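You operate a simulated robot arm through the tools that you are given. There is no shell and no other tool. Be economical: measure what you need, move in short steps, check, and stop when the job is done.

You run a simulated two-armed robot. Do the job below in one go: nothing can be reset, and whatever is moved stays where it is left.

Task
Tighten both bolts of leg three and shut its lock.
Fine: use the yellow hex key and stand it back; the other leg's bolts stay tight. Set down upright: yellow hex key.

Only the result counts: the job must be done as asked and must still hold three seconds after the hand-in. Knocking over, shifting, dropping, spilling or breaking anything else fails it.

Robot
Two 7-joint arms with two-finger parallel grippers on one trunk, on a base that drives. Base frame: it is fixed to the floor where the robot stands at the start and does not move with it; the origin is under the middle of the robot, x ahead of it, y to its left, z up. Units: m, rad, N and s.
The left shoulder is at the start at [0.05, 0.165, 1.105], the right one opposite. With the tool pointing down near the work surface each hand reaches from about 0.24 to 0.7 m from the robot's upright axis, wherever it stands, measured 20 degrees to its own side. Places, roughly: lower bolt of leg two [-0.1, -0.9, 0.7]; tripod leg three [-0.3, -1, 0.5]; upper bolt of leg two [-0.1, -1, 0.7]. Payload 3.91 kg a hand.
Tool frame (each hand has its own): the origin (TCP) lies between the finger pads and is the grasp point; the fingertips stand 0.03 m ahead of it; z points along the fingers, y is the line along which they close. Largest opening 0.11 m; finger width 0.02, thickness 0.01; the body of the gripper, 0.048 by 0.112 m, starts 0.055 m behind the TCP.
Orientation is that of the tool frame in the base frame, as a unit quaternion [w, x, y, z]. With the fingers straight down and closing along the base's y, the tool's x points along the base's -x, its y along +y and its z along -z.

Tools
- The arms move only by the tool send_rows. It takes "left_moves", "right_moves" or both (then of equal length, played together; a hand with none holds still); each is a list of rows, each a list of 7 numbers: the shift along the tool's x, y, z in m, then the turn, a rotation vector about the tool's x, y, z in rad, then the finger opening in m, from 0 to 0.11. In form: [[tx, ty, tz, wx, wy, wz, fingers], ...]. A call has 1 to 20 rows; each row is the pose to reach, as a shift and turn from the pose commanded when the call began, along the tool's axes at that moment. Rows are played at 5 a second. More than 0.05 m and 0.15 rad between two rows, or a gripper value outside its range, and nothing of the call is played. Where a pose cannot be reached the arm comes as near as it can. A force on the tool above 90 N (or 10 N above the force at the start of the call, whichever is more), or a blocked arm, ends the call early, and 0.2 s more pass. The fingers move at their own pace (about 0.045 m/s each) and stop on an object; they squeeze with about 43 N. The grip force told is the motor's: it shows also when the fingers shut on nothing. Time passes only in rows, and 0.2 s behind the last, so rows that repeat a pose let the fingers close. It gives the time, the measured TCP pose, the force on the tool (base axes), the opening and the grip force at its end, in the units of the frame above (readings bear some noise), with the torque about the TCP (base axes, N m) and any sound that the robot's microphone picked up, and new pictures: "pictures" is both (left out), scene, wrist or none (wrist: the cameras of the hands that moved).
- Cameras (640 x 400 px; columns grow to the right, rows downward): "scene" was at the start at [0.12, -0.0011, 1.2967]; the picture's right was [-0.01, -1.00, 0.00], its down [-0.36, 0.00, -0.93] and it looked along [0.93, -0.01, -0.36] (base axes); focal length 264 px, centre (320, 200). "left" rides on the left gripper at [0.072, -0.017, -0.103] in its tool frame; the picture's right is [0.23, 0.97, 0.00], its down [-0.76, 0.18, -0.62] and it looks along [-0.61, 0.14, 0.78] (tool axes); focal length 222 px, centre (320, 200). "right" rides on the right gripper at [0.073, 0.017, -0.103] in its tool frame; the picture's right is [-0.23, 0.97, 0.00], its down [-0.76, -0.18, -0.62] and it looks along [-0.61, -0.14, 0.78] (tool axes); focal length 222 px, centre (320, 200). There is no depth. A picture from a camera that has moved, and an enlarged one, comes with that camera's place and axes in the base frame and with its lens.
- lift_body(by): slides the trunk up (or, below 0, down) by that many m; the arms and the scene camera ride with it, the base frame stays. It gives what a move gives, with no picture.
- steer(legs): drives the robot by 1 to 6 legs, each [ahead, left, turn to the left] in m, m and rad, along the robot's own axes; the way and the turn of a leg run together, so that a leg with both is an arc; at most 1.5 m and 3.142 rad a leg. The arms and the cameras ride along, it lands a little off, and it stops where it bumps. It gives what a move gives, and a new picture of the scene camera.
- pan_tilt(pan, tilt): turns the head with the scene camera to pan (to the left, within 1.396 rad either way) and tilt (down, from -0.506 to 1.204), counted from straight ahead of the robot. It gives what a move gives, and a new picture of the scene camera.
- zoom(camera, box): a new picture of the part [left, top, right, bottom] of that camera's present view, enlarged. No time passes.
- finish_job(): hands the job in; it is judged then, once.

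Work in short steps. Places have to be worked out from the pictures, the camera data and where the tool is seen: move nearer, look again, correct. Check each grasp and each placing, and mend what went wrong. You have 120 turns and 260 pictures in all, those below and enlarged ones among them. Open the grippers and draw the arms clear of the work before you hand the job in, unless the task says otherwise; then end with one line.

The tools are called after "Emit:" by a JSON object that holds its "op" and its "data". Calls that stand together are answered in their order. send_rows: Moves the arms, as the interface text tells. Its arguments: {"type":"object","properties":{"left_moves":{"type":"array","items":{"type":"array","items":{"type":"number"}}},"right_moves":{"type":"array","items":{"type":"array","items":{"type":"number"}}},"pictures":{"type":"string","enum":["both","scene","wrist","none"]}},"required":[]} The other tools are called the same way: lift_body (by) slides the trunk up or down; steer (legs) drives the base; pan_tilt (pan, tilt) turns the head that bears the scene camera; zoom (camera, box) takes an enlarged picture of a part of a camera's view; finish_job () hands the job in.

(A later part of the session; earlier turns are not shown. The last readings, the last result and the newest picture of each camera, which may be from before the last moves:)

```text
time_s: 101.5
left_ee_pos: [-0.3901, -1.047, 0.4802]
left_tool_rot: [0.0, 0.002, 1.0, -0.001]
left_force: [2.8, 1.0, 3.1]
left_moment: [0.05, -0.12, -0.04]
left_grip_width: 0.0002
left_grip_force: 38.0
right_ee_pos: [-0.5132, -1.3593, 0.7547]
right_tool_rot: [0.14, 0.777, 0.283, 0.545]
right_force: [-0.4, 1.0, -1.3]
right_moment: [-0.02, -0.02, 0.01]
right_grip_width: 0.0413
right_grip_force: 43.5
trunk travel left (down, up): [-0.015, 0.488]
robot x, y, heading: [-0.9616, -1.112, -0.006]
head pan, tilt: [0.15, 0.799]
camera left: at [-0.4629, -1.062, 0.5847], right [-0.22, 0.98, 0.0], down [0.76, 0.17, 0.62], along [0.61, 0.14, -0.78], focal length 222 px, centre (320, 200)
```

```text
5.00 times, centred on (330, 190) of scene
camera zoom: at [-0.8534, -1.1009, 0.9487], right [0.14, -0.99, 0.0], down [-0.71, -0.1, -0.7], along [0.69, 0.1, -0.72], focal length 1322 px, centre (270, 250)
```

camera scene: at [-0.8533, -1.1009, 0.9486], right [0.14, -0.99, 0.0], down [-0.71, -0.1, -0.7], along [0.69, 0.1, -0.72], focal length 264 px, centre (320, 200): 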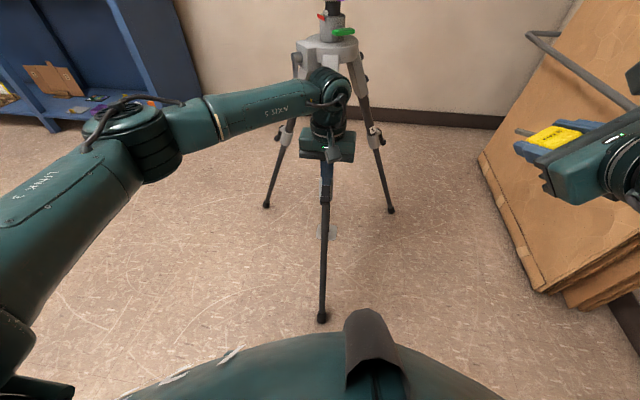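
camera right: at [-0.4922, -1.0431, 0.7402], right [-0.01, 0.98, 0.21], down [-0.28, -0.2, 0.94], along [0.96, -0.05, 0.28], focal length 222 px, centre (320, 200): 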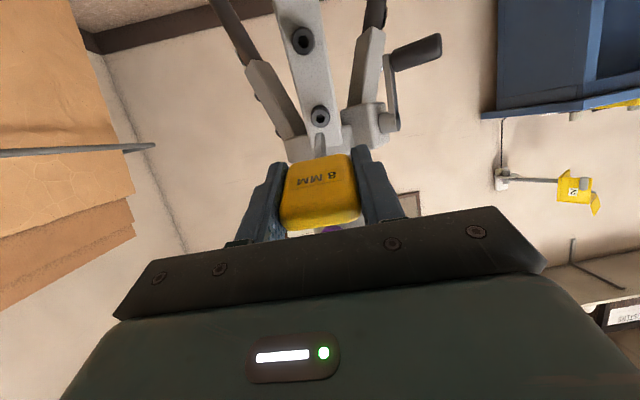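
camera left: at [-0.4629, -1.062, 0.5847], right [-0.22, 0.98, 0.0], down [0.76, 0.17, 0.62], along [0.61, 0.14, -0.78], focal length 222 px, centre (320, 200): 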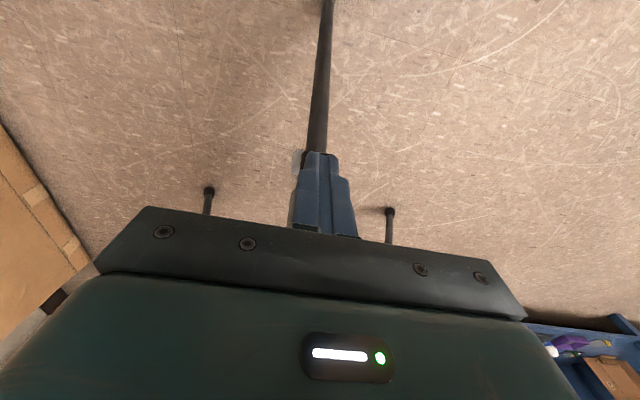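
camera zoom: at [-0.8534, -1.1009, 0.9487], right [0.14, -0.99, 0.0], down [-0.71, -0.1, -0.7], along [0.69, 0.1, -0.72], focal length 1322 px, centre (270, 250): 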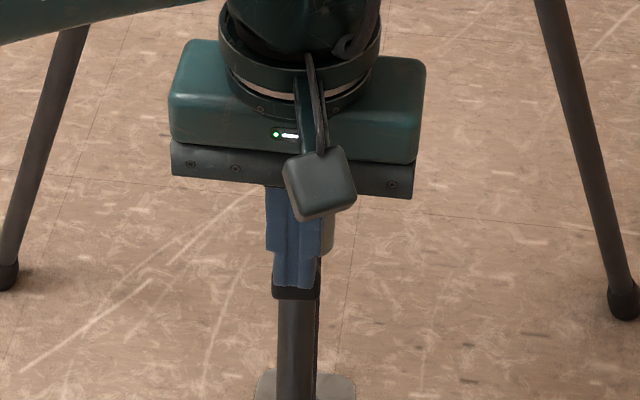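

The lever is swinging down with ~3 N. Continue down and inward.

Emit:
{"op": "send_rows", "data": {"left_moves": [[-0.002, 0, 0.01, 0, 0, 0, 0], [-0.005, 0, 0.018, 0, 0, 0, 0], [-0.009, 0, 0.022, 0, 0, 0, 0], [-0.014, 0, 0.024, 0, 0, 0, 0]], "pictures": "wrist"}}

Emit:
{"op": "zoom", "data": {"camera": "scene", "box": [290, 150, 370, 230]}}

```text
time_s: 102.3
left_ee_pos: [-0.3837, -1.048, 0.4764]
left_tool_rot: [0.004, 0.002, 1.0, -0.001]
left_force: [-15.4, 4.7, 39.3]
left_moment: [0.18, 0.31, 0.04]
left_grip_width: 0.0
left_grip_force: 38.2
right_ee_pos: [-0.5152, -1.3582, 0.7563]
right_tool_rot: [0.14, 0.776, 0.283, 0.546]
right_force: [0.5, 0.7, -1.0]
right_moment: [0.0, 0.02, 0.04]
right_grip_width: 0.0415
right_grip_force: 43.1
trunk travel left (down, up): [-0.015, 0.488]
robot x, y, heading: [-0.9628, -1.1138, -0.005]
head pan, tilt: [0.15, 0.799]
stopped in row 3 (left hand): the force on the tool passed its limit (the readings are from after the stop); the commanded pose is now the measured one
camera left: at [-0.4566, -1.0632, 0.5798], right [-0.22, 0.98, -0.01], down [0.76, 0.17, 0.63], along [0.61, 0.13, -0.78], focal length 222 px, centre (320, 200)
```

left: 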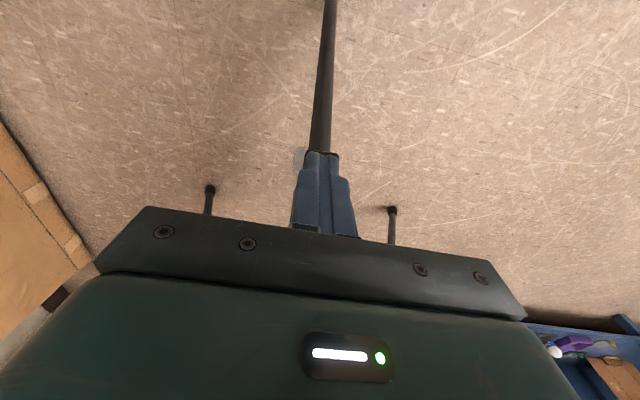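

```text
5.00 times, centred on (330, 190) of scene
camera zoom: at [-0.8573, -1.1005, 0.9489], right [0.15, -0.99, 0.0], down [-0.71, -0.1, -0.7], along [0.69, 0.1, -0.71], focal length 1322 px, centre (270, 250)
```

zoom: 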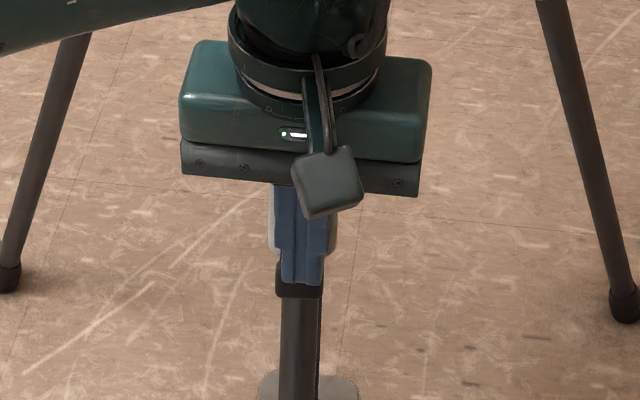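

Too much force: the fingertips press on the lever's end block from above. I lift off and back out to look.

Emit:
{"op": "send_rows", "data": {"left_moves": [[0, 0, -0.01, 0, 0, 0, 0], [0.01, 0, -0.03, 0, 0, 0, 0], [0.04, 0, -0.05, 0, 0, 0, 0], [0.07, 0, -0.05, 0, 0, 0, 0]], "pictures": "wrist"}}

Emit:
{"op": "zoom", "data": {"camera": "scene", "box": [290, 150, 370, 230]}}

Emit:
{"op": "zoom", "data": {"camera": "left", "box": [270, 60, 380, 160]}}

```text
time_s: 103.3
left_ee_pos: [-0.4528, -1.047, 0.5192]
left_tool_rot: [-0.002, 0.002, 1.0, 0.0]
left_force: [0.0, 0.0, -0.6]
left_moment: [0.0, -0.01, -0.02]
left_grip_width: 0.0
left_grip_force: 38.1
right_ee_pos: [-0.5132, -1.3578, 0.7536]
right_tool_rot: [0.14, 0.777, 0.284, 0.544]
right_force: [0.2, 0.8, 0.1]
right_moment: [0.0, 0.01, 0.0]
right_grip_width: 0.0415
right_grip_force: 42.6
trunk travel left (down, up): [-0.015, 0.488]
robot x, y, heading: [-0.9626, -1.1114, -0.007]
head pan, tilt: [0.15, 0.799]
camera left: at [-0.5253, -1.0622, 0.6225], right [-0.22, 0.98, 0.0], down [0.76, 0.17, 0.62], along [0.61, 0.14, -0.78], focal length 222 px, centre (320, 200)
```

left: 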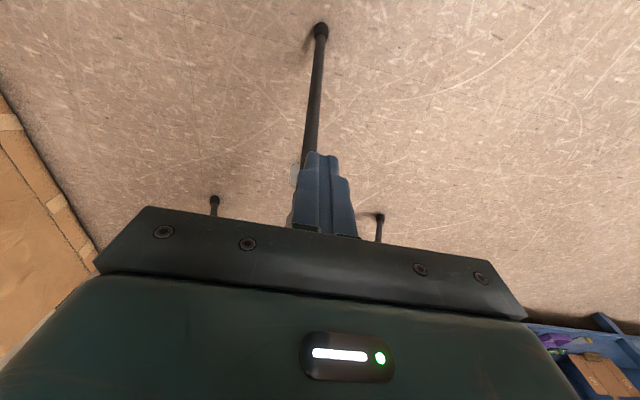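

```text
5.00 times, centred on (330, 190) of scene
camera zoom: at [-0.8541, -1.1005, 0.9485], right [0.14, -0.99, 0.0], down [-0.71, -0.1, -0.7], along [0.69, 0.1, -0.72], focal length 1322 px, centre (270, 250)
```

zoom: 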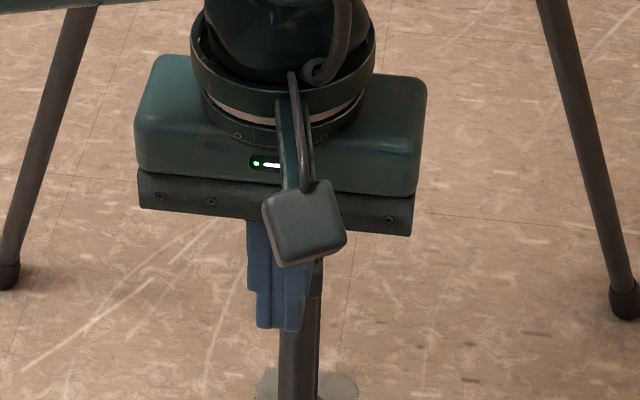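

```text
4.00 times, centred on (325, 110) of left
camera zoom: at [-0.5253, -1.0622, 0.6225], right [-0.22, 0.98, 0.0], down [0.76, 0.17, 0.62], along [0.61, 0.14, -0.78], focal length 888 px, centre (300, 560)
```

zoom: 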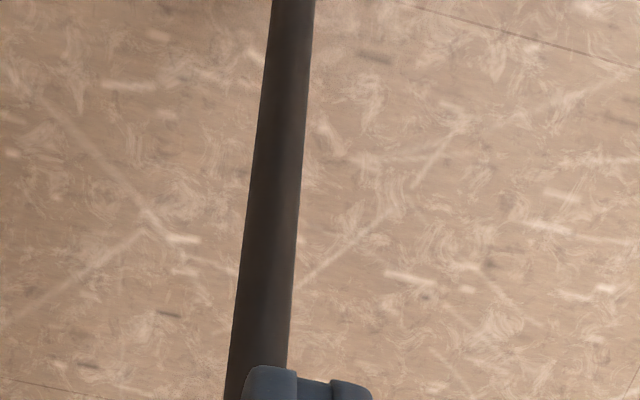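

I go lower outside the lever and then push it in toward the leg.

Emit:
{"op": "send_rows", "data": {"left_moves": [[0, 0, 0.03, 0, 0, 0, 0], [0, 0, 0.062, 0, 0, 0, 0], [-0.015, 0, 0.062, 0, 0, 0, 0], [-0.027, 0, 0.062, 0, 0, 0, 0], [-0.035, 0, 0.062, 0, 0, 0, 0]], "pictures": "none"}}

Emit:
{"op": "zoom", "data": {"camera": "left", "box": [250, 60, 400, 220]}}

Emit:
{"op": "zoom", "data": {"camera": "scene", "box": [290, 150, 370, 230]}}

```text
time_s: 104.5
left_ee_pos: [-0.4195, -1.0459, 0.457]
left_tool_rot: [-0.001, 0.003, 1.0, -0.001]
left_force: [-0.2, -0.4, -0.5]
left_moment: [-0.01, 0.02, -0.01]
left_grip_width: 0.0
left_grip_force: 38.0
right_ee_pos: [-0.5135, -1.3587, 0.7535]
right_tool_rot: [0.139, 0.776, 0.284, 0.545]
right_force: [-0.4, 0.5, -0.4]
right_moment: [0.0, 0.0, -0.03]
right_grip_width: 0.0413
right_grip_force: 43.5
trunk travel left (down, up): [-0.015, 0.488]
robot x, y, heading: [-0.9578, -1.1145, -0.005]
head pan, tilt: [0.15, 0.799]
```

```text
2.50 times, centred on (325, 140) of left
camera zoom: at [-0.4918, -1.0625, 0.5606], right [-0.22, 0.98, 0.0], down [0.76, 0.17, 0.62], along [0.61, 0.14, -0.78], focal length 555 px, centre (308, 350)
```

zoom: 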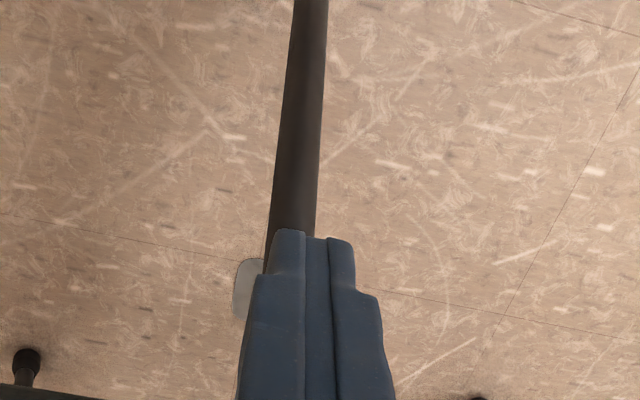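

```text
5.00 times, centred on (330, 190) of scene
camera zoom: at [-0.8541, -1.1005, 0.9486], right [0.14, -0.99, 0.0], down [-0.71, -0.1, -0.7], along [0.69, 0.1, -0.72], focal length 1322 px, centre (270, 250)
```

zoom: 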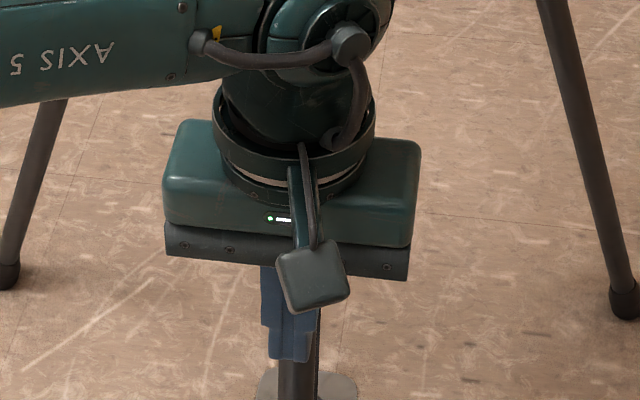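

No contact yet; push inward further in small steps.

Emit:
{"op": "send_rows", "data": {"left_moves": [[-0.008, 0, 0, 0, 0, 0, 0], [-0.014, 0, 0, 0, 0, 0, 0], [-0.019, 0, 0, 0, 0, 0, 0]], "pictures": "none"}}

Emit:
{"op": "send_rows", "data": {"left_moves": [[-0.003, 0, 0, 0, 0, 0, 0], [-0.006, 0, 0, 0, 0, 0, 0]], "pictures": "none"}}

```text
time_s: 105.3
left_ee_pos: [-0.4003, -1.0479, 0.4575]
left_tool_rot: [-0.001, 0.003, 1.0, -0.002]
left_force: [-0.3, -0.2, -0.1]
left_moment: [0.01, 0.0, 0.01]
left_grip_width: 0.0
left_grip_force: 38.1
right_ee_pos: [-0.5127, -1.3588, 0.7546]
right_tool_rot: [0.14, 0.776, 0.283, 0.545]
right_force: [-0.4, 0.4, -0.9]
right_moment: [0.04, -0.01, 0.0]
right_grip_width: 0.0413
right_grip_force: 43.0
trunk travel left (down, up): [-0.015, 0.488]
robot x, y, heading: [-0.9644, -1.1109, -0.005]
head pan, tilt: [0.15, 0.799]
```

```text
time_s: 105.9
left_ee_pos: [-0.3957, -1.0486, 0.4551]
left_tool_rot: [-0.004, 0.004, 1.0, 0.0]
left_force: [-18.0, 1.7, 5.2]
left_moment: [0.12, 0.47, 0.07]
left_grip_width: 0.0
left_grip_force: 37.7
right_ee_pos: [-0.513, -1.3587, 0.7544]
right_tool_rot: [0.139, 0.776, 0.284, 0.545]
right_force: [-0.3, 0.3, -1.0]
right_moment: [0.01, 0.03, 0.01]
right_grip_width: 0.0416
right_grip_force: 42.9
trunk travel left (down, up): [-0.015, 0.488]
robot x, y, heading: [-0.9585, -1.1107, -0.003]
head pan, tilt: [0.15, 0.799]
```

Firm contact where the shut lever should be. I withdraw the left hand and inspect.

Emit:
{"op": "send_rows", "data": {"left_moves": [[0.02, 0, 0, 0, 0, 0, 0], [0.05, 0, -0.02, 0, 0, 0, 0], [0.09, 0.02, -0.05, 0, 0, 0, 0], [0.13, 0.05, -0.09, 0, 0, 0, 0], [0.16, 0.09, -0.13, 0, 0, 0, 0], [0.18, 0.13, -0.17, 0, 0, 0, 0], [0.19, 0.17, -0.21, 0, 0, 0, 0]], "pictures": "scene"}}

Emit:
{"op": "zoom", "data": {"camera": "scene", "box": [290, 160, 360, 230]}}

Emit:
{"op": "zoom", "data": {"camera": "left", "box": [60, 0, 300, 200]}}

```text
refused: row 3 steps farther than a row can; nothing moved
```

```text
5.71 times, centred on (325, 195) of scene
camera zoom: at [-0.855, -1.1005, 0.9488], right [0.14, -0.99, 0.0], down [-0.71, -0.1, -0.7], along [0.69, 0.1, -0.72], focal length 1511 px, centre (291, 229)
```

zoom: 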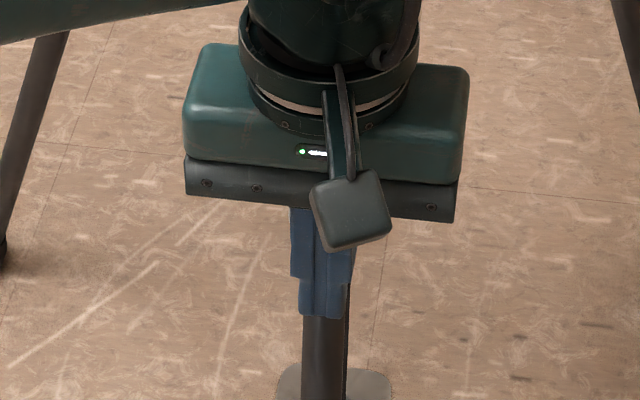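

```text
2.00 times, centred on (180, 100) of left
camera zoom: at [-0.468, -1.063, 0.5605], right [-0.22, 0.98, 0.0], down [0.77, 0.17, 0.62], along [0.6, 0.14, -0.79], focal length 444 px, centre (600, 400)
```

zoom: 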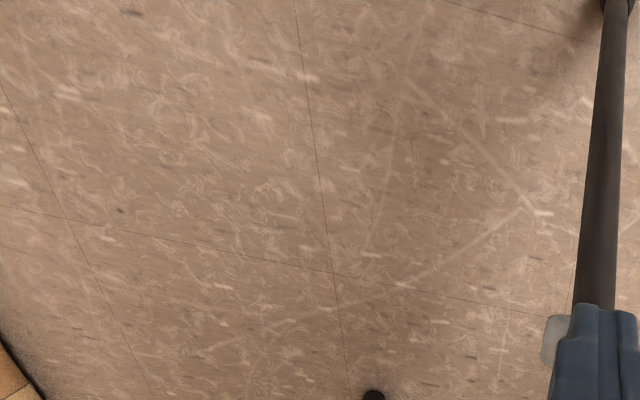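

Steps were too long; I repeat with shorter ones.

Emit:
{"op": "send_rows", "data": {"left_moves": [[0.02, 0, 0, 0, 0, 0, 0], [0.05, 0, -0.02, 0, 0, 0, 0], [0.08, 0.01, -0.05, 0, 0, 0, 0], [0.11, 0.03, -0.08, 0, 0, 0, 0], [0.135, 0.05, -0.11, 0, 0, 0, 0], [0.155, 0.08, -0.14, 0, 0, 0, 0], [0.17, 0.11, -0.17, 0, 0, 0, 0], [0.185, 0.14, -0.2, 0, 0, 0, 0], [0.19, 0.17, -0.23, 0, 0, 0, 0]], "pictures": "scene"}}

Emit:
{"op": "zoom", "data": {"camera": "scene", "box": [290, 160, 360, 230]}}

Emit:
{"op": "zoom", "data": {"camera": "left", "box": [160, 0, 340, 160]}}

```text
time_s: 107.9
left_ee_pos: [-0.5828, -0.8759, 0.6885]
left_tool_rot: [0.0, 0.005, 1.0, 0.0]
left_force: [0.6, 0.0, 0.5]
left_moment: [0.01, -0.03, 0.0]
left_grip_width: 0.0002
left_grip_force: 37.3
right_ee_pos: [-0.5132, -1.3582, 0.7542]
right_tool_rot: [0.14, 0.777, 0.284, 0.545]
right_force: [-0.8, 0.0, -0.9]
right_moment: [-0.01, 0.0, -0.02]
right_grip_width: 0.0412
right_grip_force: 43.3
trunk travel left (down, up): [-0.015, 0.488]
robot x, y, heading: [-0.9596, -1.1097, -0.003]
head pan, tilt: [0.15, 0.799]
camera scene: at [-0.854, -1.1006, 0.9486], right [0.14, -0.99, 0.0], down [-0.71, -0.1, -0.7], along [0.69, 0.1, -0.72], focal length 264 px, centre (320, 200)
```

scene: 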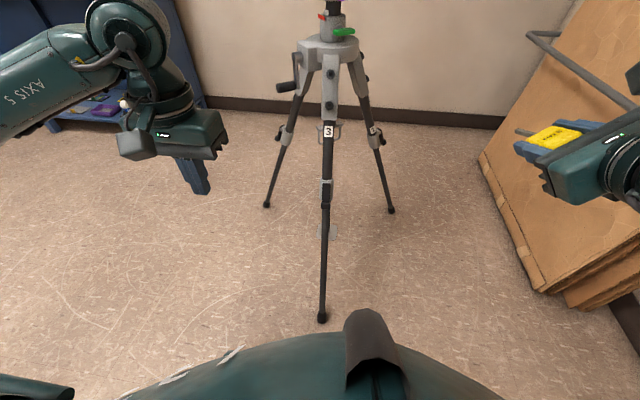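

```text
5.71 times, centred on (325, 195) of scene
camera zoom: at [-0.854, -1.1006, 0.9486], right [0.14, -0.99, 0.0], down [-0.71, -0.1, -0.7], along [0.69, 0.1, -0.72], focal length 1511 px, centre (291, 229)
```

zoom: 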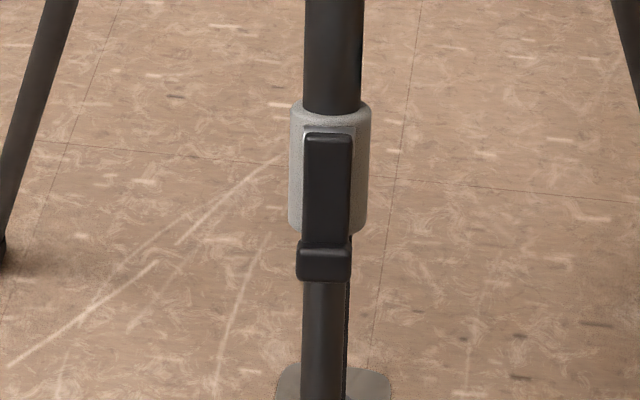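

```text
2.50 times, centred on (250, 80) of left
camera zoom: at [-0.6551, -0.8907, 0.7928], right [-0.22, 0.98, 0.0], down [0.76, 0.17, 0.62], along [0.61, 0.14, -0.78], focal length 555 px, centre (495, 500)
```

zoom: 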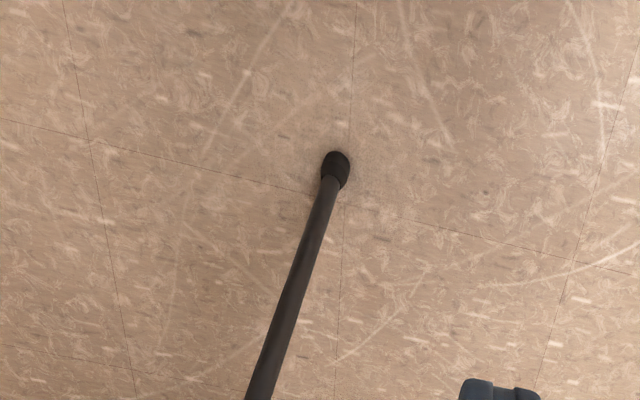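

The lever now lies flat on the collar: shut. Now return the key: raise the trunk and unwind the right wrist.

Emit:
{"op": "lift_body", "data": {"by": 0.31}}

Emit:
{"op": "send_rows", "data": {"right_moves": [[0, 0, 0, 0, 0, -0.15, 0], [0, 0, 0, 0, 0, -0.3, 0], [0, 0, 0, 0, 0, -0.45, 0], [0, 0, 0, 0, 0, -0.6, 0], [0, 0, 0, 0, 0, -0.75, 0], [0, 0, 0, 0, 0, -0.9, 0], [0, 0, 0, 0, 0, -1.05, 0], [0, 0, 0, 0, 0, -1.2, 0], [0, 0, 0, 0, 0, -1.35, 0], [0, 0, 0, 0, 0, -1.5, 0], [0, 0, 0, 0, 0, -1.65, 0], [0, 0, 0, 0, 0, -1.8, 0], [0, 0, 0, 0, 0, -1.95, 0], [0, 0, 0, 0, 0, -2.1, 0], [0, 0, 0, 0, 0, -2.25, 0], [0, 0, 0, 0, 0, -2.4, 0], [0, 0, 0, 0, 0, -2.538, 0], [0, 0, 0, 0, 0, -2.538, 0]], "pictures": "none"}}

Emit:
{"op": "send_rows", "data": {"right_moves": [[0, 0, 0, 0, 0.15, 0, 0], [0, 0, 0, 0, 0.3, 0, 0], [0, 0, 0, 0, 0.45, 0, 0], [0, 0, 0, 0, 0.6, 0, 0], [0, 0, 0, 0, 0.75, 0, 0], [0, 0, 0, 0, 0.9, 0, 0], [0, 0, 0, 0, 1.05, 0, 0], [0, 0, 0, 0, 1.19, 0, 0], [0, 0, 0, 0, 1.195, 0, 0]], "pictures": "wrist"}}

```text
time_s: 111.0
left_ee_pos: [-0.5828, -0.875, 0.9987]
left_tool_rot: [0.0, 0.003, 1.0, 0.0]
left_force: [-0.1, 0.1, -0.2]
left_moment: [0.0, 0.03, -0.01]
left_grip_width: 0.0
left_grip_force: 38.2
right_ee_pos: [-0.5126, -1.3581, 1.0638]
right_tool_rot: [0.139, 0.776, 0.285, 0.545]
right_force: [-0.5, -0.2, -1.5]
right_moment: [0.02, -0.01, 0.0]
right_grip_width: 0.0414
right_grip_force: 43.1
trunk travel left (down, up): [-0.325, 0.178]
robot x, y, heading: [-0.9589, -1.1138, -0.004]
head pan, tilt: [0.15, 0.799]
```

```text
time_s: 114.8
left_ee_pos: [-0.583, -0.8758, 0.9984]
left_tool_rot: [0.0, 0.004, 1.0, 0.001]
left_force: [0.2, 0.3, 0.2]
left_moment: [0.02, -0.02, 0.04]
left_grip_width: 0.0001
left_grip_force: 37.6
right_ee_pos: [-0.5132, -1.3591, 1.0641]
right_tool_rot: [0.561, -0.042, 0.826, 0.028]
right_force: [-0.2, 0.2, -0.7]
right_moment: [-0.01, 0.01, 0.0]
right_grip_width: 0.0416
right_grip_force: 42.7
trunk travel left (down, up): [-0.325, 0.178]
robot x, y, heading: [-0.9582, -1.1126, -0.007]
head pan, tilt: [0.15, 0.799]
```

```text
time_s: 116.8
left_ee_pos: [-0.5819, -0.8768, 0.9989]
left_tool_rot: [0.0, 0.003, 1.0, 0.0]
left_force: [0.2, -0.6, 1.5]
left_moment: [0.0, 0.0, 0.0]
left_grip_width: 0.0
left_grip_force: 37.6
right_ee_pos: [-0.5137, -1.3577, 1.0647]
right_tool_rot: [-0.002, -0.05, 0.999, 0.0]
right_force: [-1.0, -0.4, -1.9]
right_moment: [-0.03, -0.03, 0.0]
right_grip_width: 0.0415
right_grip_force: 43.0
trunk travel left (down, up): [-0.325, 0.178]
robot x, y, heading: [-0.961, -1.1125, -0.01]
head pan, tilt: [0.15, 0.799]
camera right: at [-0.5861, -1.3493, 1.1674], right [0.13, 0.99, 0.0], down [0.78, -0.1, 0.62], along [0.62, -0.08, -0.78], focal length 222 px, centre (320, 200)
```

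right: 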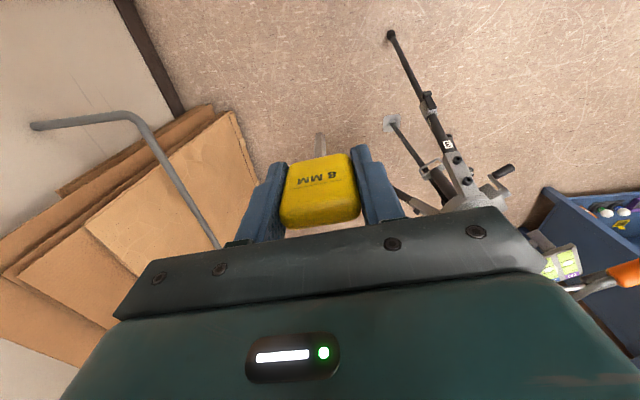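

Good, key hanging straight down. Raise the left hand, then drive back to the table.

Emit:
{"op": "send_rows", "data": {"left_moves": [[0, 0, -0.04, 0, 0, 0, 0], [0, 0, -0.08, 0, 0, 0, 0], [0, 0, -0.13, 0, 0, 0, 0]], "pictures": "none"}}

Emit:
{"op": "steer", "data": {"legs": [[0, 0.74, 0], [0.5, 0.49, 0.01], [0.3, 0, 0]]}}

Emit:
{"op": "pan_tilt", "data": {"pan": -0.3, "tilt": 0.9}}

```text
time_s: 117.6
left_ee_pos: [-0.5825, -0.8766, 1.1309]
left_tool_rot: [-0.001, 0.004, 1.0, 0.0]
left_force: [-0.3, 0.0, 0.2]
left_moment: [0.02, 0.0, 0.01]
left_grip_width: 0.0002
left_grip_force: 37.8
right_ee_pos: [-0.5135, -1.3598, 1.0647]
right_tool_rot: [0.001, -0.05, 0.999, 0.001]
right_force: [0.0, 0.7, -1.4]
right_moment: [-0.03, -0.01, 0.01]
right_grip_width: 0.0416
right_grip_force: 42.8
trunk travel left (down, up): [-0.325, 0.178]
robot x, y, heading: [-0.9643, -1.1079, -0.009]
head pan, tilt: [0.15, 0.799]
```

```text
time_s: 126.8
left_ee_pos: [0.2318, 0.3685, 1.1303]
left_tool_rot: [-0.001, 0.002, 1.0, 0.0]
left_force: [-0.1, 0.7, -0.3]
left_moment: [0.01, 0.04, -0.01]
left_grip_width: 0.0
left_grip_force: 38.2
right_ee_pos: [0.3001, -0.115, 1.064]
right_tool_rot: [0.001, -0.051, 0.999, 0.002]
right_force: [-0.5, -0.7, -0.9]
right_moment: [-0.03, -0.01, 0.01]
right_grip_width: 0.0418
right_grip_force: 42.8
trunk travel left (down, up): [-0.325, 0.178]
robot x, y, heading: [-0.15, 0.1325, -0.006]
head pan, tilt: [0.15, 0.799]
camera scene: at [-0.0414, 0.143, 1.2585], right [0.15, -0.99, 0.0], down [-0.71, -0.1, -0.7], along [0.69, 0.1, -0.72], focal length 264 px, centre (320, 200)
```

scene: 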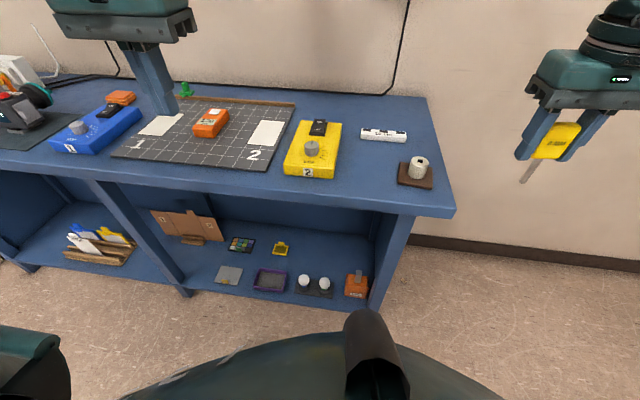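

```text
time_s: 127.7
left_ee_pos: [0.2298, 0.3682, 1.1298]
left_tool_rot: [-0.001, 0.003, 1.0, 0.0]
left_force: [0.1, -0.1, 0.6]
left_moment: [0.03, 0.01, 0.0]
left_grip_width: 0.0004
left_grip_force: 37.6
right_ee_pos: [0.2991, -0.1149, 1.0634]
right_tool_rot: [0.0, -0.051, 0.999, 0.001]
right_force: [-0.1, 0.4, -0.1]
right_moment: [0.03, -0.01, 0.01]
right_grip_width: 0.0417
right_grip_force: 42.7
trunk travel left (down, up): [-0.325, 0.178]
robot x, y, heading: [-0.1466, 0.1305, -0.001]
head pan, tilt: [-0.3, 0.901]
camera scene: at [-0.0496, 0.1087, 1.2507], right [-0.3, -0.95, 0.0], down [-0.75, 0.23, -0.62], along [0.59, -0.19, -0.78], focal length 264 px, centre (320, 200)
```

scene: 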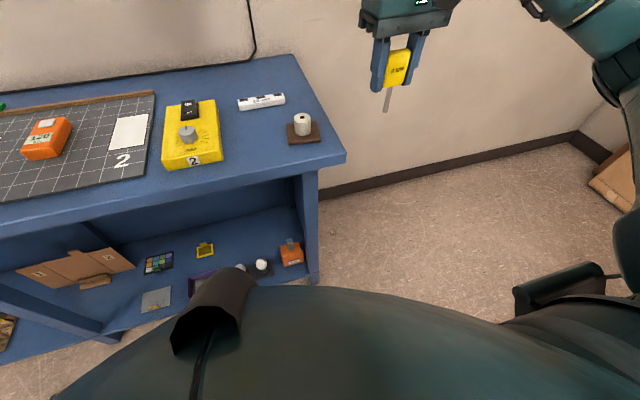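

Forward another 0.145 m to the former grasp position.

Emit:
{"op": "steer", "data": {"legs": [[0.145, 0, -0.01]]}}

Emit:
{"op": "send_rows", "data": {"right_moves": [[0, 0.03, 0, 0, 0, 0, 0], [0, 0.06, 0, 0, 0, 0, 0], [0, 0.09, 0, 0, 0, 0, 0], [0, 0.09, 0, 0, 0, 0, 0]], "pictures": "wrist"}}

Emit:
{"op": "zoom", "data": {"camera": "scene", "box": [260, 60, 400, 220]}}

Emit:
{"op": "zoom", "data": {"camera": "right", "box": [220, 20, 440, 220]}}

```text
time_s: 129.0
left_ee_pos: [0.3767, 0.3637, 1.1305]
left_tool_rot: [0.0, 0.008, 1.0, 0.0]
left_force: [0.1, 0.4, -0.4]
left_moment: [-0.01, -0.01, 0.0]
left_grip_width: 0.0
left_grip_force: 37.6
right_ee_pos: [0.441, -0.1201, 1.063]
right_tool_rot: [-0.001, -0.045, 0.999, 0.0]
right_force: [-0.4, -1.0, -0.7]
right_moment: [0.0, -0.01, 0.03]
right_grip_width: 0.0417
right_grip_force: 43.2
trunk travel left (down, up): [-0.325, 0.178]
robot x, y, heading: [-0.0069, 0.1338, -0.012]
head pan, tilt: [-0.3, 0.901]
camera scene: at [0.0949, 0.1064, 1.2506], right [-0.31, -0.95, 0.0], down [-0.75, 0.24, -0.62], along [0.59, -0.19, -0.78], focal length 264 px, centre (320, 200)
```

scene: 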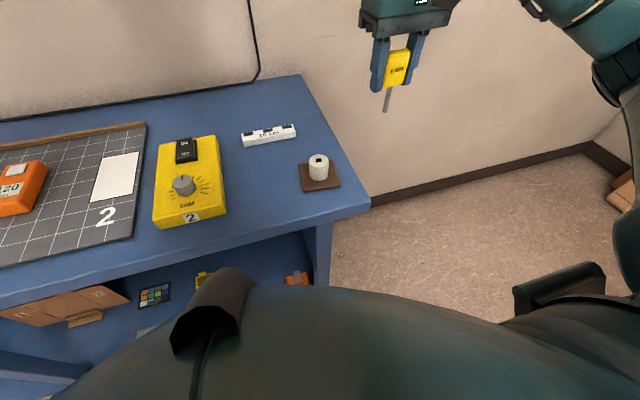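

```text
time_s: 130.0
left_ee_pos: [0.3763, 0.362, 1.1314]
left_tool_rot: [-0.001, 0.008, 1.0, 0.001]
left_force: [-0.6, 0.1, -0.3]
left_moment: [0.01, -0.02, -0.03]
left_grip_width: 0.0002
left_grip_force: 37.3
right_ee_pos: [0.434, -0.0313, 1.0658]
right_tool_rot: [0.0, -0.045, 0.999, 0.001]
right_force: [0.5, -0.1, -1.3]
right_moment: [-0.02, 0.03, -0.05]
right_grip_width: 0.0417
right_grip_force: 43.4
trunk travel left (down, up): [-0.325, 0.178]
robot x, y, heading: [-0.0058, 0.1306, -0.012]
head pan, tilt: [-0.3, 0.901]
camera right: at [0.3609, -0.0212, 1.1688], right [0.14, 0.99, 0.0], down [0.77, -0.11, 0.62], along [0.62, -0.08, -0.78], focal length 222 px, centre (320, 200)
```

right: 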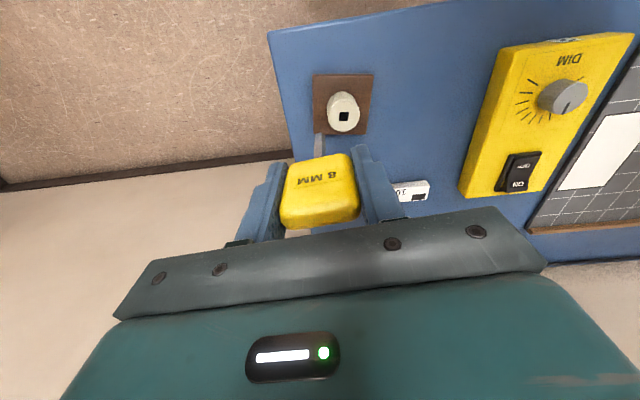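

```text
2.50 times, centred on (330, 140) of scene
camera zoom: at [0.0942, 0.1062, 1.2507], right [-0.31, -0.95, 0.0], down [-0.75, 0.24, -0.62], along [0.59, -0.19, -0.78], focal length 661 px, centre (295, 350)
```

zoom: 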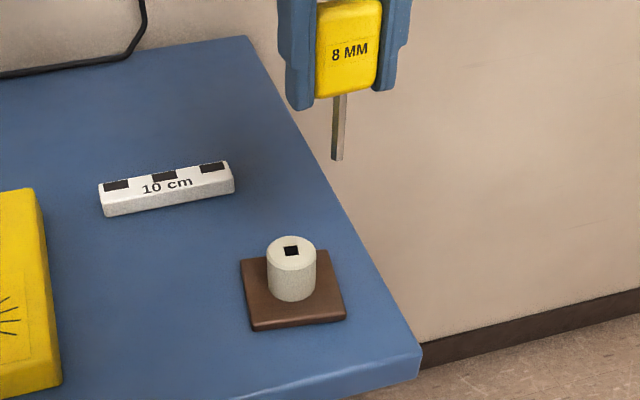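

```text
2.00 times, centred on (330, 120) of right
camera zoom: at [0.3609, -0.0212, 1.1688], right [0.14, 0.99, 0.0], down [0.77, -0.11, 0.62], along [0.62, -0.08, -0.78], focal length 444 px, centre (300, 360)
```

zoom: 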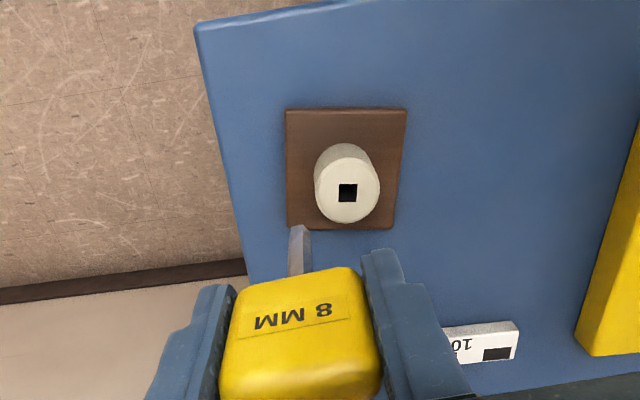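

Hole is at ≈(0.450,-0.004,0.906). I move the key tip above it, about 2 cm high.

Emit:
{"op": "send_rows", "data": {"right_moves": [[-0.009, 0.0128, 0, 0, 0, 0, 0], [-0.0181, 0.0255, 0, 0, 0, 0, 0], [-0.0181, 0.0255, 0.035, 0, 0, 0, 0], [-0.0181, 0.0255, 0.06, 0, 0, 0, 0], [-0.0181, 0.0255, 0.06, 0, 0, 0, 0]], "pictures": "none"}}

Emit:
{"op": "zoom", "data": {"camera": "scene", "box": [280, 110, 360, 200]}}

Emit:
{"op": "zoom", "data": {"camera": "right", "box": [280, 80, 360, 160]}}

```text
time_s: 131.2
left_ee_pos: [0.3765, 0.364, 1.1306]
left_tool_rot: [-0.001, 0.007, 1.0, 0.0]
left_force: [-0.3, -0.1, -0.6]
left_moment: [-0.01, -0.03, -0.01]
left_grip_width: 0.0
left_grip_force: 38.0
right_ee_pos: [0.4484, -0.0032, 1.0051]
right_tool_rot: [0.0, -0.045, 0.999, 0.001]
right_force: [-0.9, -0.1, -0.9]
right_moment: [-0.01, 0.0, 0.0]
right_grip_width: 0.0418
right_grip_force: 43.0
trunk travel left (down, up): [-0.325, 0.178]
robot x, y, heading: [-0.0035, 0.1308, -0.013]
head pan, tilt: [-0.3, 0.901]
```

```text
4.44 times, centred on (320, 155) of scene
camera zoom: at [0.0942, 0.1065, 1.2507], right [-0.31, -0.95, 0.0], down [-0.75, 0.24, -0.62], along [0.59, -0.19, -0.78], focal length 1175 px, centre (320, 400)
```

zoom: 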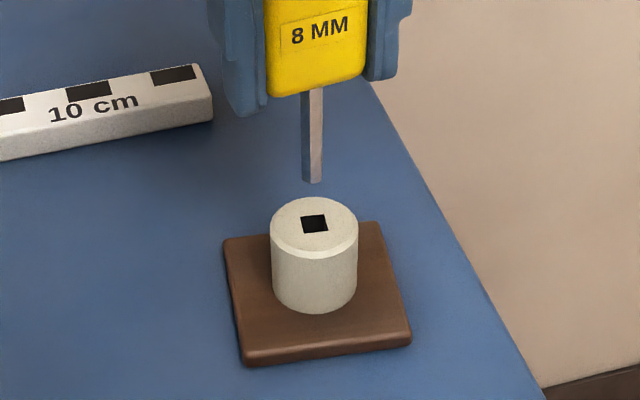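

```text
5.00 times, centred on (320, 120) of right
camera zoom: at [0.3751, 0.0062, 1.108], right [0.14, 0.99, 0.0], down [0.77, -0.11, 0.62], along [0.62, -0.08, -0.78], focal length 1111 px, centre (320, 600)
```

zoom: 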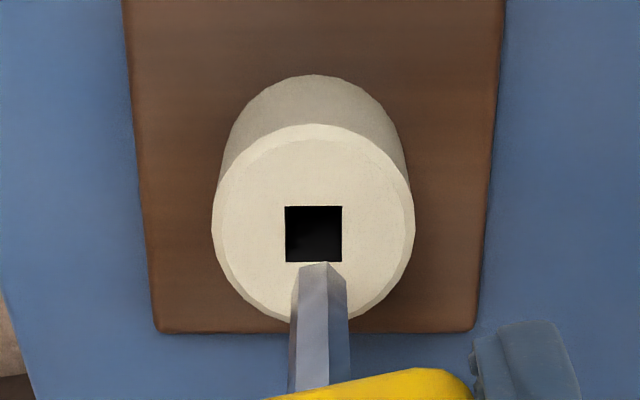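

Aligned within 1 mm. Descend into the hole with a 1 mm correction.

Emit:
{"op": "send_rows", "data": {"right_moves": [[0, -0.001, 0.01, 0, 0, 0, 0], [0, -0.001, 0.02, 0, 0, 0, 0], [0, -0.001, 0.03, 0, 0, 0, 0], [0, -0.001, 0.04, 0, 0, 0, 0]], "pictures": "none"}}

Emit:
{"op": "zoom", "data": {"camera": "scene", "box": [280, 110, 360, 200]}}

Emit:
{"op": "zoom", "data": {"camera": "right", "box": [280, 80, 360, 160]}}

```text
time_s: 132.2
left_ee_pos: [0.3766, 0.3635, 1.1311]
left_tool_rot: [-0.001, 0.008, 1.0, 0.0]
left_force: [0.2, -0.2, -0.7]
left_moment: [-0.01, 0.01, -0.02]
left_grip_width: 0.0
left_grip_force: 37.2
right_ee_pos: [0.4481, -0.006, 0.9665]
right_tool_rot: [0.0, -0.045, 0.999, 0.002]
right_force: [0.6, 0.5, -1.0]
right_moment: [-0.02, -0.04, 0.0]
right_grip_width: 0.0413
right_grip_force: 42.8
trunk travel left (down, up): [-0.325, 0.178]
robot x, y, heading: [-0.0042, 0.1312, -0.013]
head pan, tilt: [-0.3, 0.901]
```

```text
4.44 times, centred on (320, 155) of scene
camera zoom: at [0.0942, 0.1064, 1.2507], right [-0.31, -0.95, 0.0], down [-0.75, 0.24, -0.62], along [0.59, -0.19, -0.78], focal length 1175 px, centre (320, 400)
```

zoom: 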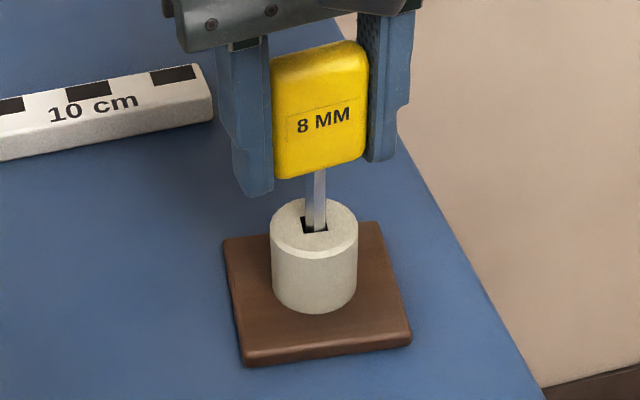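

```text
5.00 times, centred on (320, 120) of right
camera zoom: at [0.3755, 0.0046, 1.0681], right [0.14, 0.99, 0.0], down [0.77, -0.11, 0.62], along [0.62, -0.08, -0.78], focal length 1111 px, centre (320, 600)
```

zoom: 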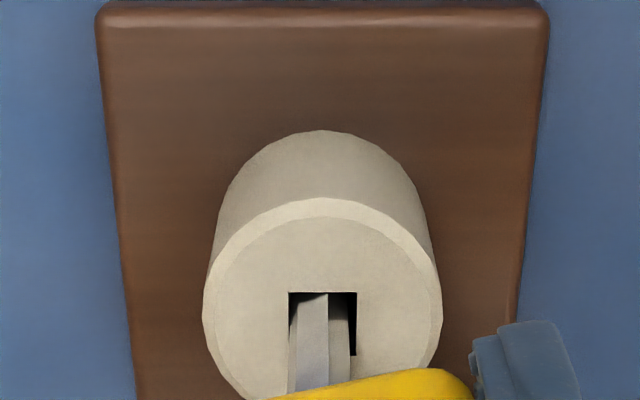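

It's in the hole. Descend further until it seats.

Emit:
{"op": "send_rows", "data": {"right_moves": [[0, 0.0005, 0.006, 0, 0, 0, 0], [0, 0.0005, 0.012, 0, 0, 0, 0], [0, 0.0005, 0.017, 0, 0, 0, 0]], "pictures": "none"}}

Emit:
{"op": "zoom", "data": {"camera": "scene", "box": [280, 110, 360, 200]}}

```text
time_s: 133.0
left_ee_pos: [0.3755, 0.3633, 1.1304]
left_tool_rot: [-0.001, 0.008, 1.0, 0.0]
left_force: [-0.1, 0.4, 0.5]
left_moment: [0.0, 0.0, -0.01]
left_grip_width: 0.0001
left_grip_force: 37.8
right_ee_pos: [0.4497, -0.0037, 0.9481]
right_tool_rot: [0.0, -0.046, 0.999, 0.001]
right_force: [-1.0, 0.4, -1.1]
right_moment: [0.05, 0.03, -0.02]
right_grip_width: 0.0416
right_grip_force: 43.2
trunk travel left (down, up): [-0.325, 0.178]
robot x, y, heading: [-0.0059, 0.1325, -0.015]
head pan, tilt: [-0.3, 0.901]
```

```text
4.44 times, centred on (320, 155) of scene
camera zoom: at [0.0942, 0.1064, 1.2507], right [-0.31, -0.95, 0.0], down [-0.75, 0.24, -0.62], along [0.59, -0.19, -0.78], focal length 1175 px, centre (320, 400)
```

zoom: 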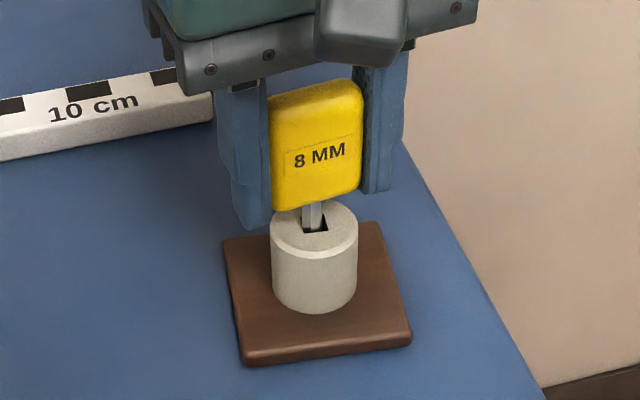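

Nearly at the original height; lower the last millimetres watching force.

Emit:
{"op": "send_rows", "data": {"right_moves": [[0, 0, 0.002, 0, 0, 0, 0], [0, 0, 0.004, 0, 0, 0, 0]], "pictures": "none"}}

Emit:
{"op": "send_rows", "data": {"right_moves": [[0, 0, 0.0015, 0, 0, 0, 0], [0, 0, 0.003, 0, 0, 0, 0]], "pictures": "none"}}

Emit:
{"op": "zoom", "data": {"camera": "scene", "box": [280, 110, 360, 200]}}

```text
time_s: 133.6
left_ee_pos: [0.3769, 0.3633, 1.1307]
left_tool_rot: [-0.001, 0.007, 1.0, 0.0]
left_force: [-0.3, -0.1, 0.7]
left_moment: [0.01, -0.01, 0.02]
left_grip_width: 0.0002
left_grip_force: 37.8
right_ee_pos: [0.4503, -0.0041, 0.9436]
right_tool_rot: [0.001, -0.045, 0.999, 0.0]
right_force: [0.3, -1.8, -1.2]
right_moment: [-0.07, 0.01, -0.02]
right_grip_width: 0.0415
right_grip_force: 42.4
trunk travel left (down, up): [-0.325, 0.178]
robot x, y, heading: [-0.0021, 0.1289, -0.013]
head pan, tilt: [-0.3, 0.901]
```

```text
time_s: 134.2
left_ee_pos: [0.3758, 0.3622, 1.1314]
left_tool_rot: [-0.001, 0.008, 1.0, -0.001]
left_force: [0.3, 0.6, -0.1]
left_moment: [0.01, -0.01, 0.02]
left_grip_width: 0.0002
left_grip_force: 37.6
right_ee_pos: [0.449, -0.003, 0.9418]
right_tool_rot: [0.002, -0.047, 0.999, 0.002]
right_force: [-0.1, -2.5, 9.1]
right_moment: [-0.18, -0.02, -0.03]
right_grip_width: 0.0414
right_grip_force: 43.1
trunk travel left (down, up): [-0.325, 0.178]
robot x, y, heading: [-0.0046, 0.1281, -0.016]
head pan, tilt: [-0.3, 0.901]
```

```text
4.44 times, centred on (320, 155) of scene
camera zoom: at [0.0935, 0.1065, 1.251], right [-0.31, -0.95, 0.0], down [-0.74, 0.24, -0.62], along [0.59, -0.19, -0.78], focal length 1175 px, centre (320, 400)
```

zoom: 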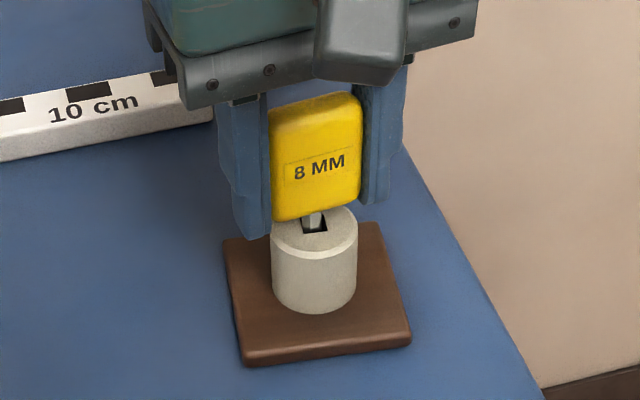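

Seated. Ease 1 mm and open the fingers, then raise straight up.

Emit:
{"op": "send_rows", "data": {"right_moves": [[0, -0.0005, -0.001, 0, 0, 0, 0.0], [0, -0.0005, -0.001, 0, 0, 0, 0.045], [0, -0.0005, -0.001, 0, 0, 0, 0.06], [0, -0.0005, -0.001, 0, 0, 0, 0.085], [0, -0.0005, -0.001, 0, 0, 0, 0.085]], "pictures": "none"}}

Emit:
{"op": "send_rows", "data": {"right_moves": [[0, 0, -0.03, 0, 0, 0, 0.085], [0, 0, -0.07, 0, 0, 0, 0.085], [0, 0, -0.11, 0, 0, 0, 0.085], [0, 0, -0.15, 0, 0, 0, 0.085]], "pictures": "both"}}

Emit:
{"op": "zoom", "data": {"camera": "scene", "box": [270, 120, 360, 210]}}

Emit:
{"op": "zoom", "data": {"camera": "right", "box": [260, 60, 400, 200]}}

```text
time_s: 135.4
left_ee_pos: [0.3773, 0.3632, 1.1295]
left_tool_rot: [-0.001, 0.007, 1.0, 0.0]
left_force: [0.0, -0.3, 0.0]
left_moment: [-0.03, -0.02, 0.0]
left_grip_width: 0.0001
left_grip_force: 37.4
right_ee_pos: [0.4486, -0.0048, 0.9418]
right_tool_rot: [0.0, -0.046, 0.999, 0.001]
right_force: [-0.5, -0.2, -0.3]
right_moment: [0.0, -0.01, 0.01]
right_grip_width: 0.085
right_grip_force: 0.1
trunk travel left (down, up): [-0.325, 0.178]
robot x, y, heading: [-0.0049, 0.132, -0.013]
head pan, tilt: [-0.3, 0.901]
```

```text
time_s: 136.4
left_ee_pos: [0.3766, 0.3639, 1.1301]
left_tool_rot: [0.0, 0.008, 1.0, 0.0]
left_force: [0.2, 0.3, 0.7]
left_moment: [-0.03, 0.02, 0.0]
left_grip_width: 0.0001
left_grip_force: 37.9
right_ee_pos: [0.4496, -0.004, 1.0933]
right_tool_rot: [0.0, -0.046, 0.999, 0.001]
right_force: [-0.7, -0.4, 0.8]
right_moment: [0.0, -0.01, 0.02]
right_grip_width: 0.0851
right_grip_force: 0.0
trunk travel left (down, up): [-0.325, 0.178]
robot x, y, heading: [-0.0036, 0.1252, -0.011]
head pan, tilt: [-0.3, 0.901]
camera scene: at [0.0937, 0.1067, 1.2507], right [-0.31, -0.95, 0.0], down [-0.75, 0.24, -0.62], along [0.59, -0.19, -0.78], focal length 264 px, centre (320, 200)
camera right: at [0.3765, 0.0057, 1.1956], right [0.14, 0.99, 0.0], down [0.78, -0.11, 0.62], along [0.62, -0.08, -0.78], focal length 222 px, centre (320, 200)
```

scene: 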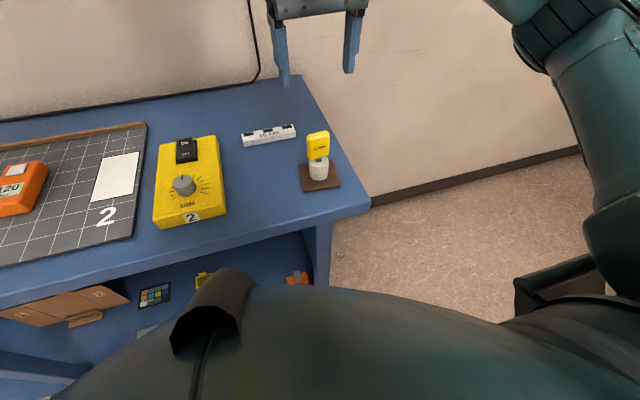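
right: 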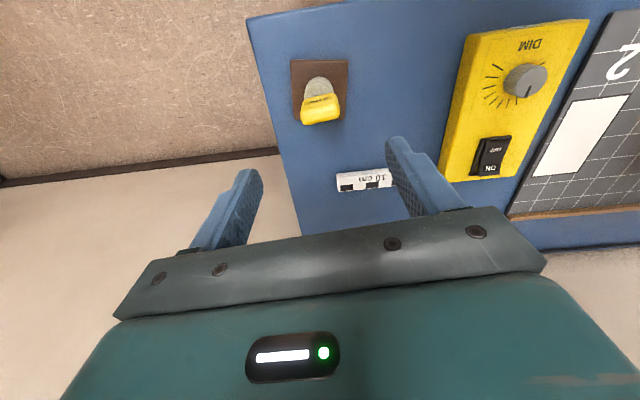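

```text
4.44 times, centred on (315, 165) of scene
camera zoom: at [0.0937, 0.1067, 1.2507], right [-0.31, -0.95, 0.0], down [-0.75, 0.24, -0.62], along [0.59, -0.19, -0.78], focal length 1175 px, centre (342, 356)
```

zoom: 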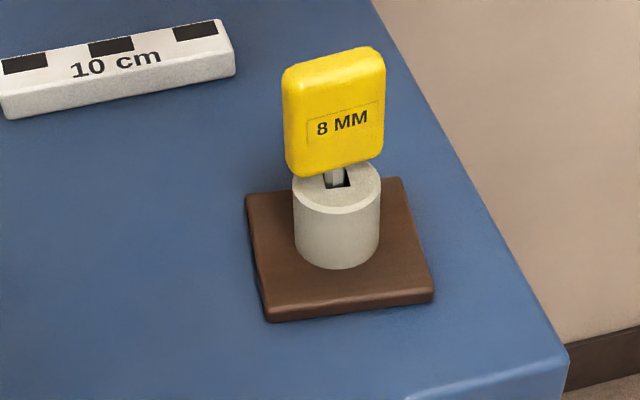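

```text
2.86 times, centred on (330, 130) of right
camera zoom: at [0.3765, 0.0057, 1.1956], right [0.14, 0.99, 0.0], down [0.78, -0.11, 0.62], along [0.62, -0.08, -0.78], focal length 635 px, centre (291, 400)
```

zoom: 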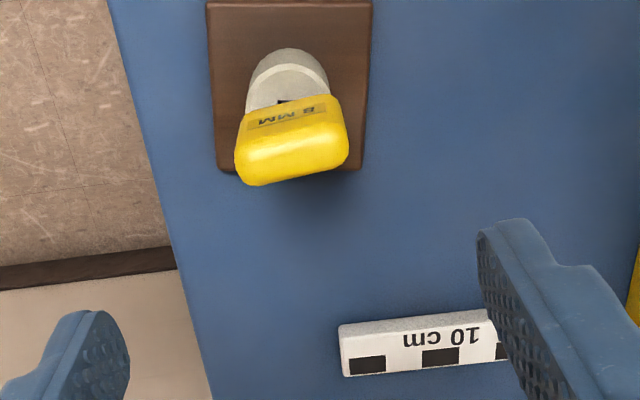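

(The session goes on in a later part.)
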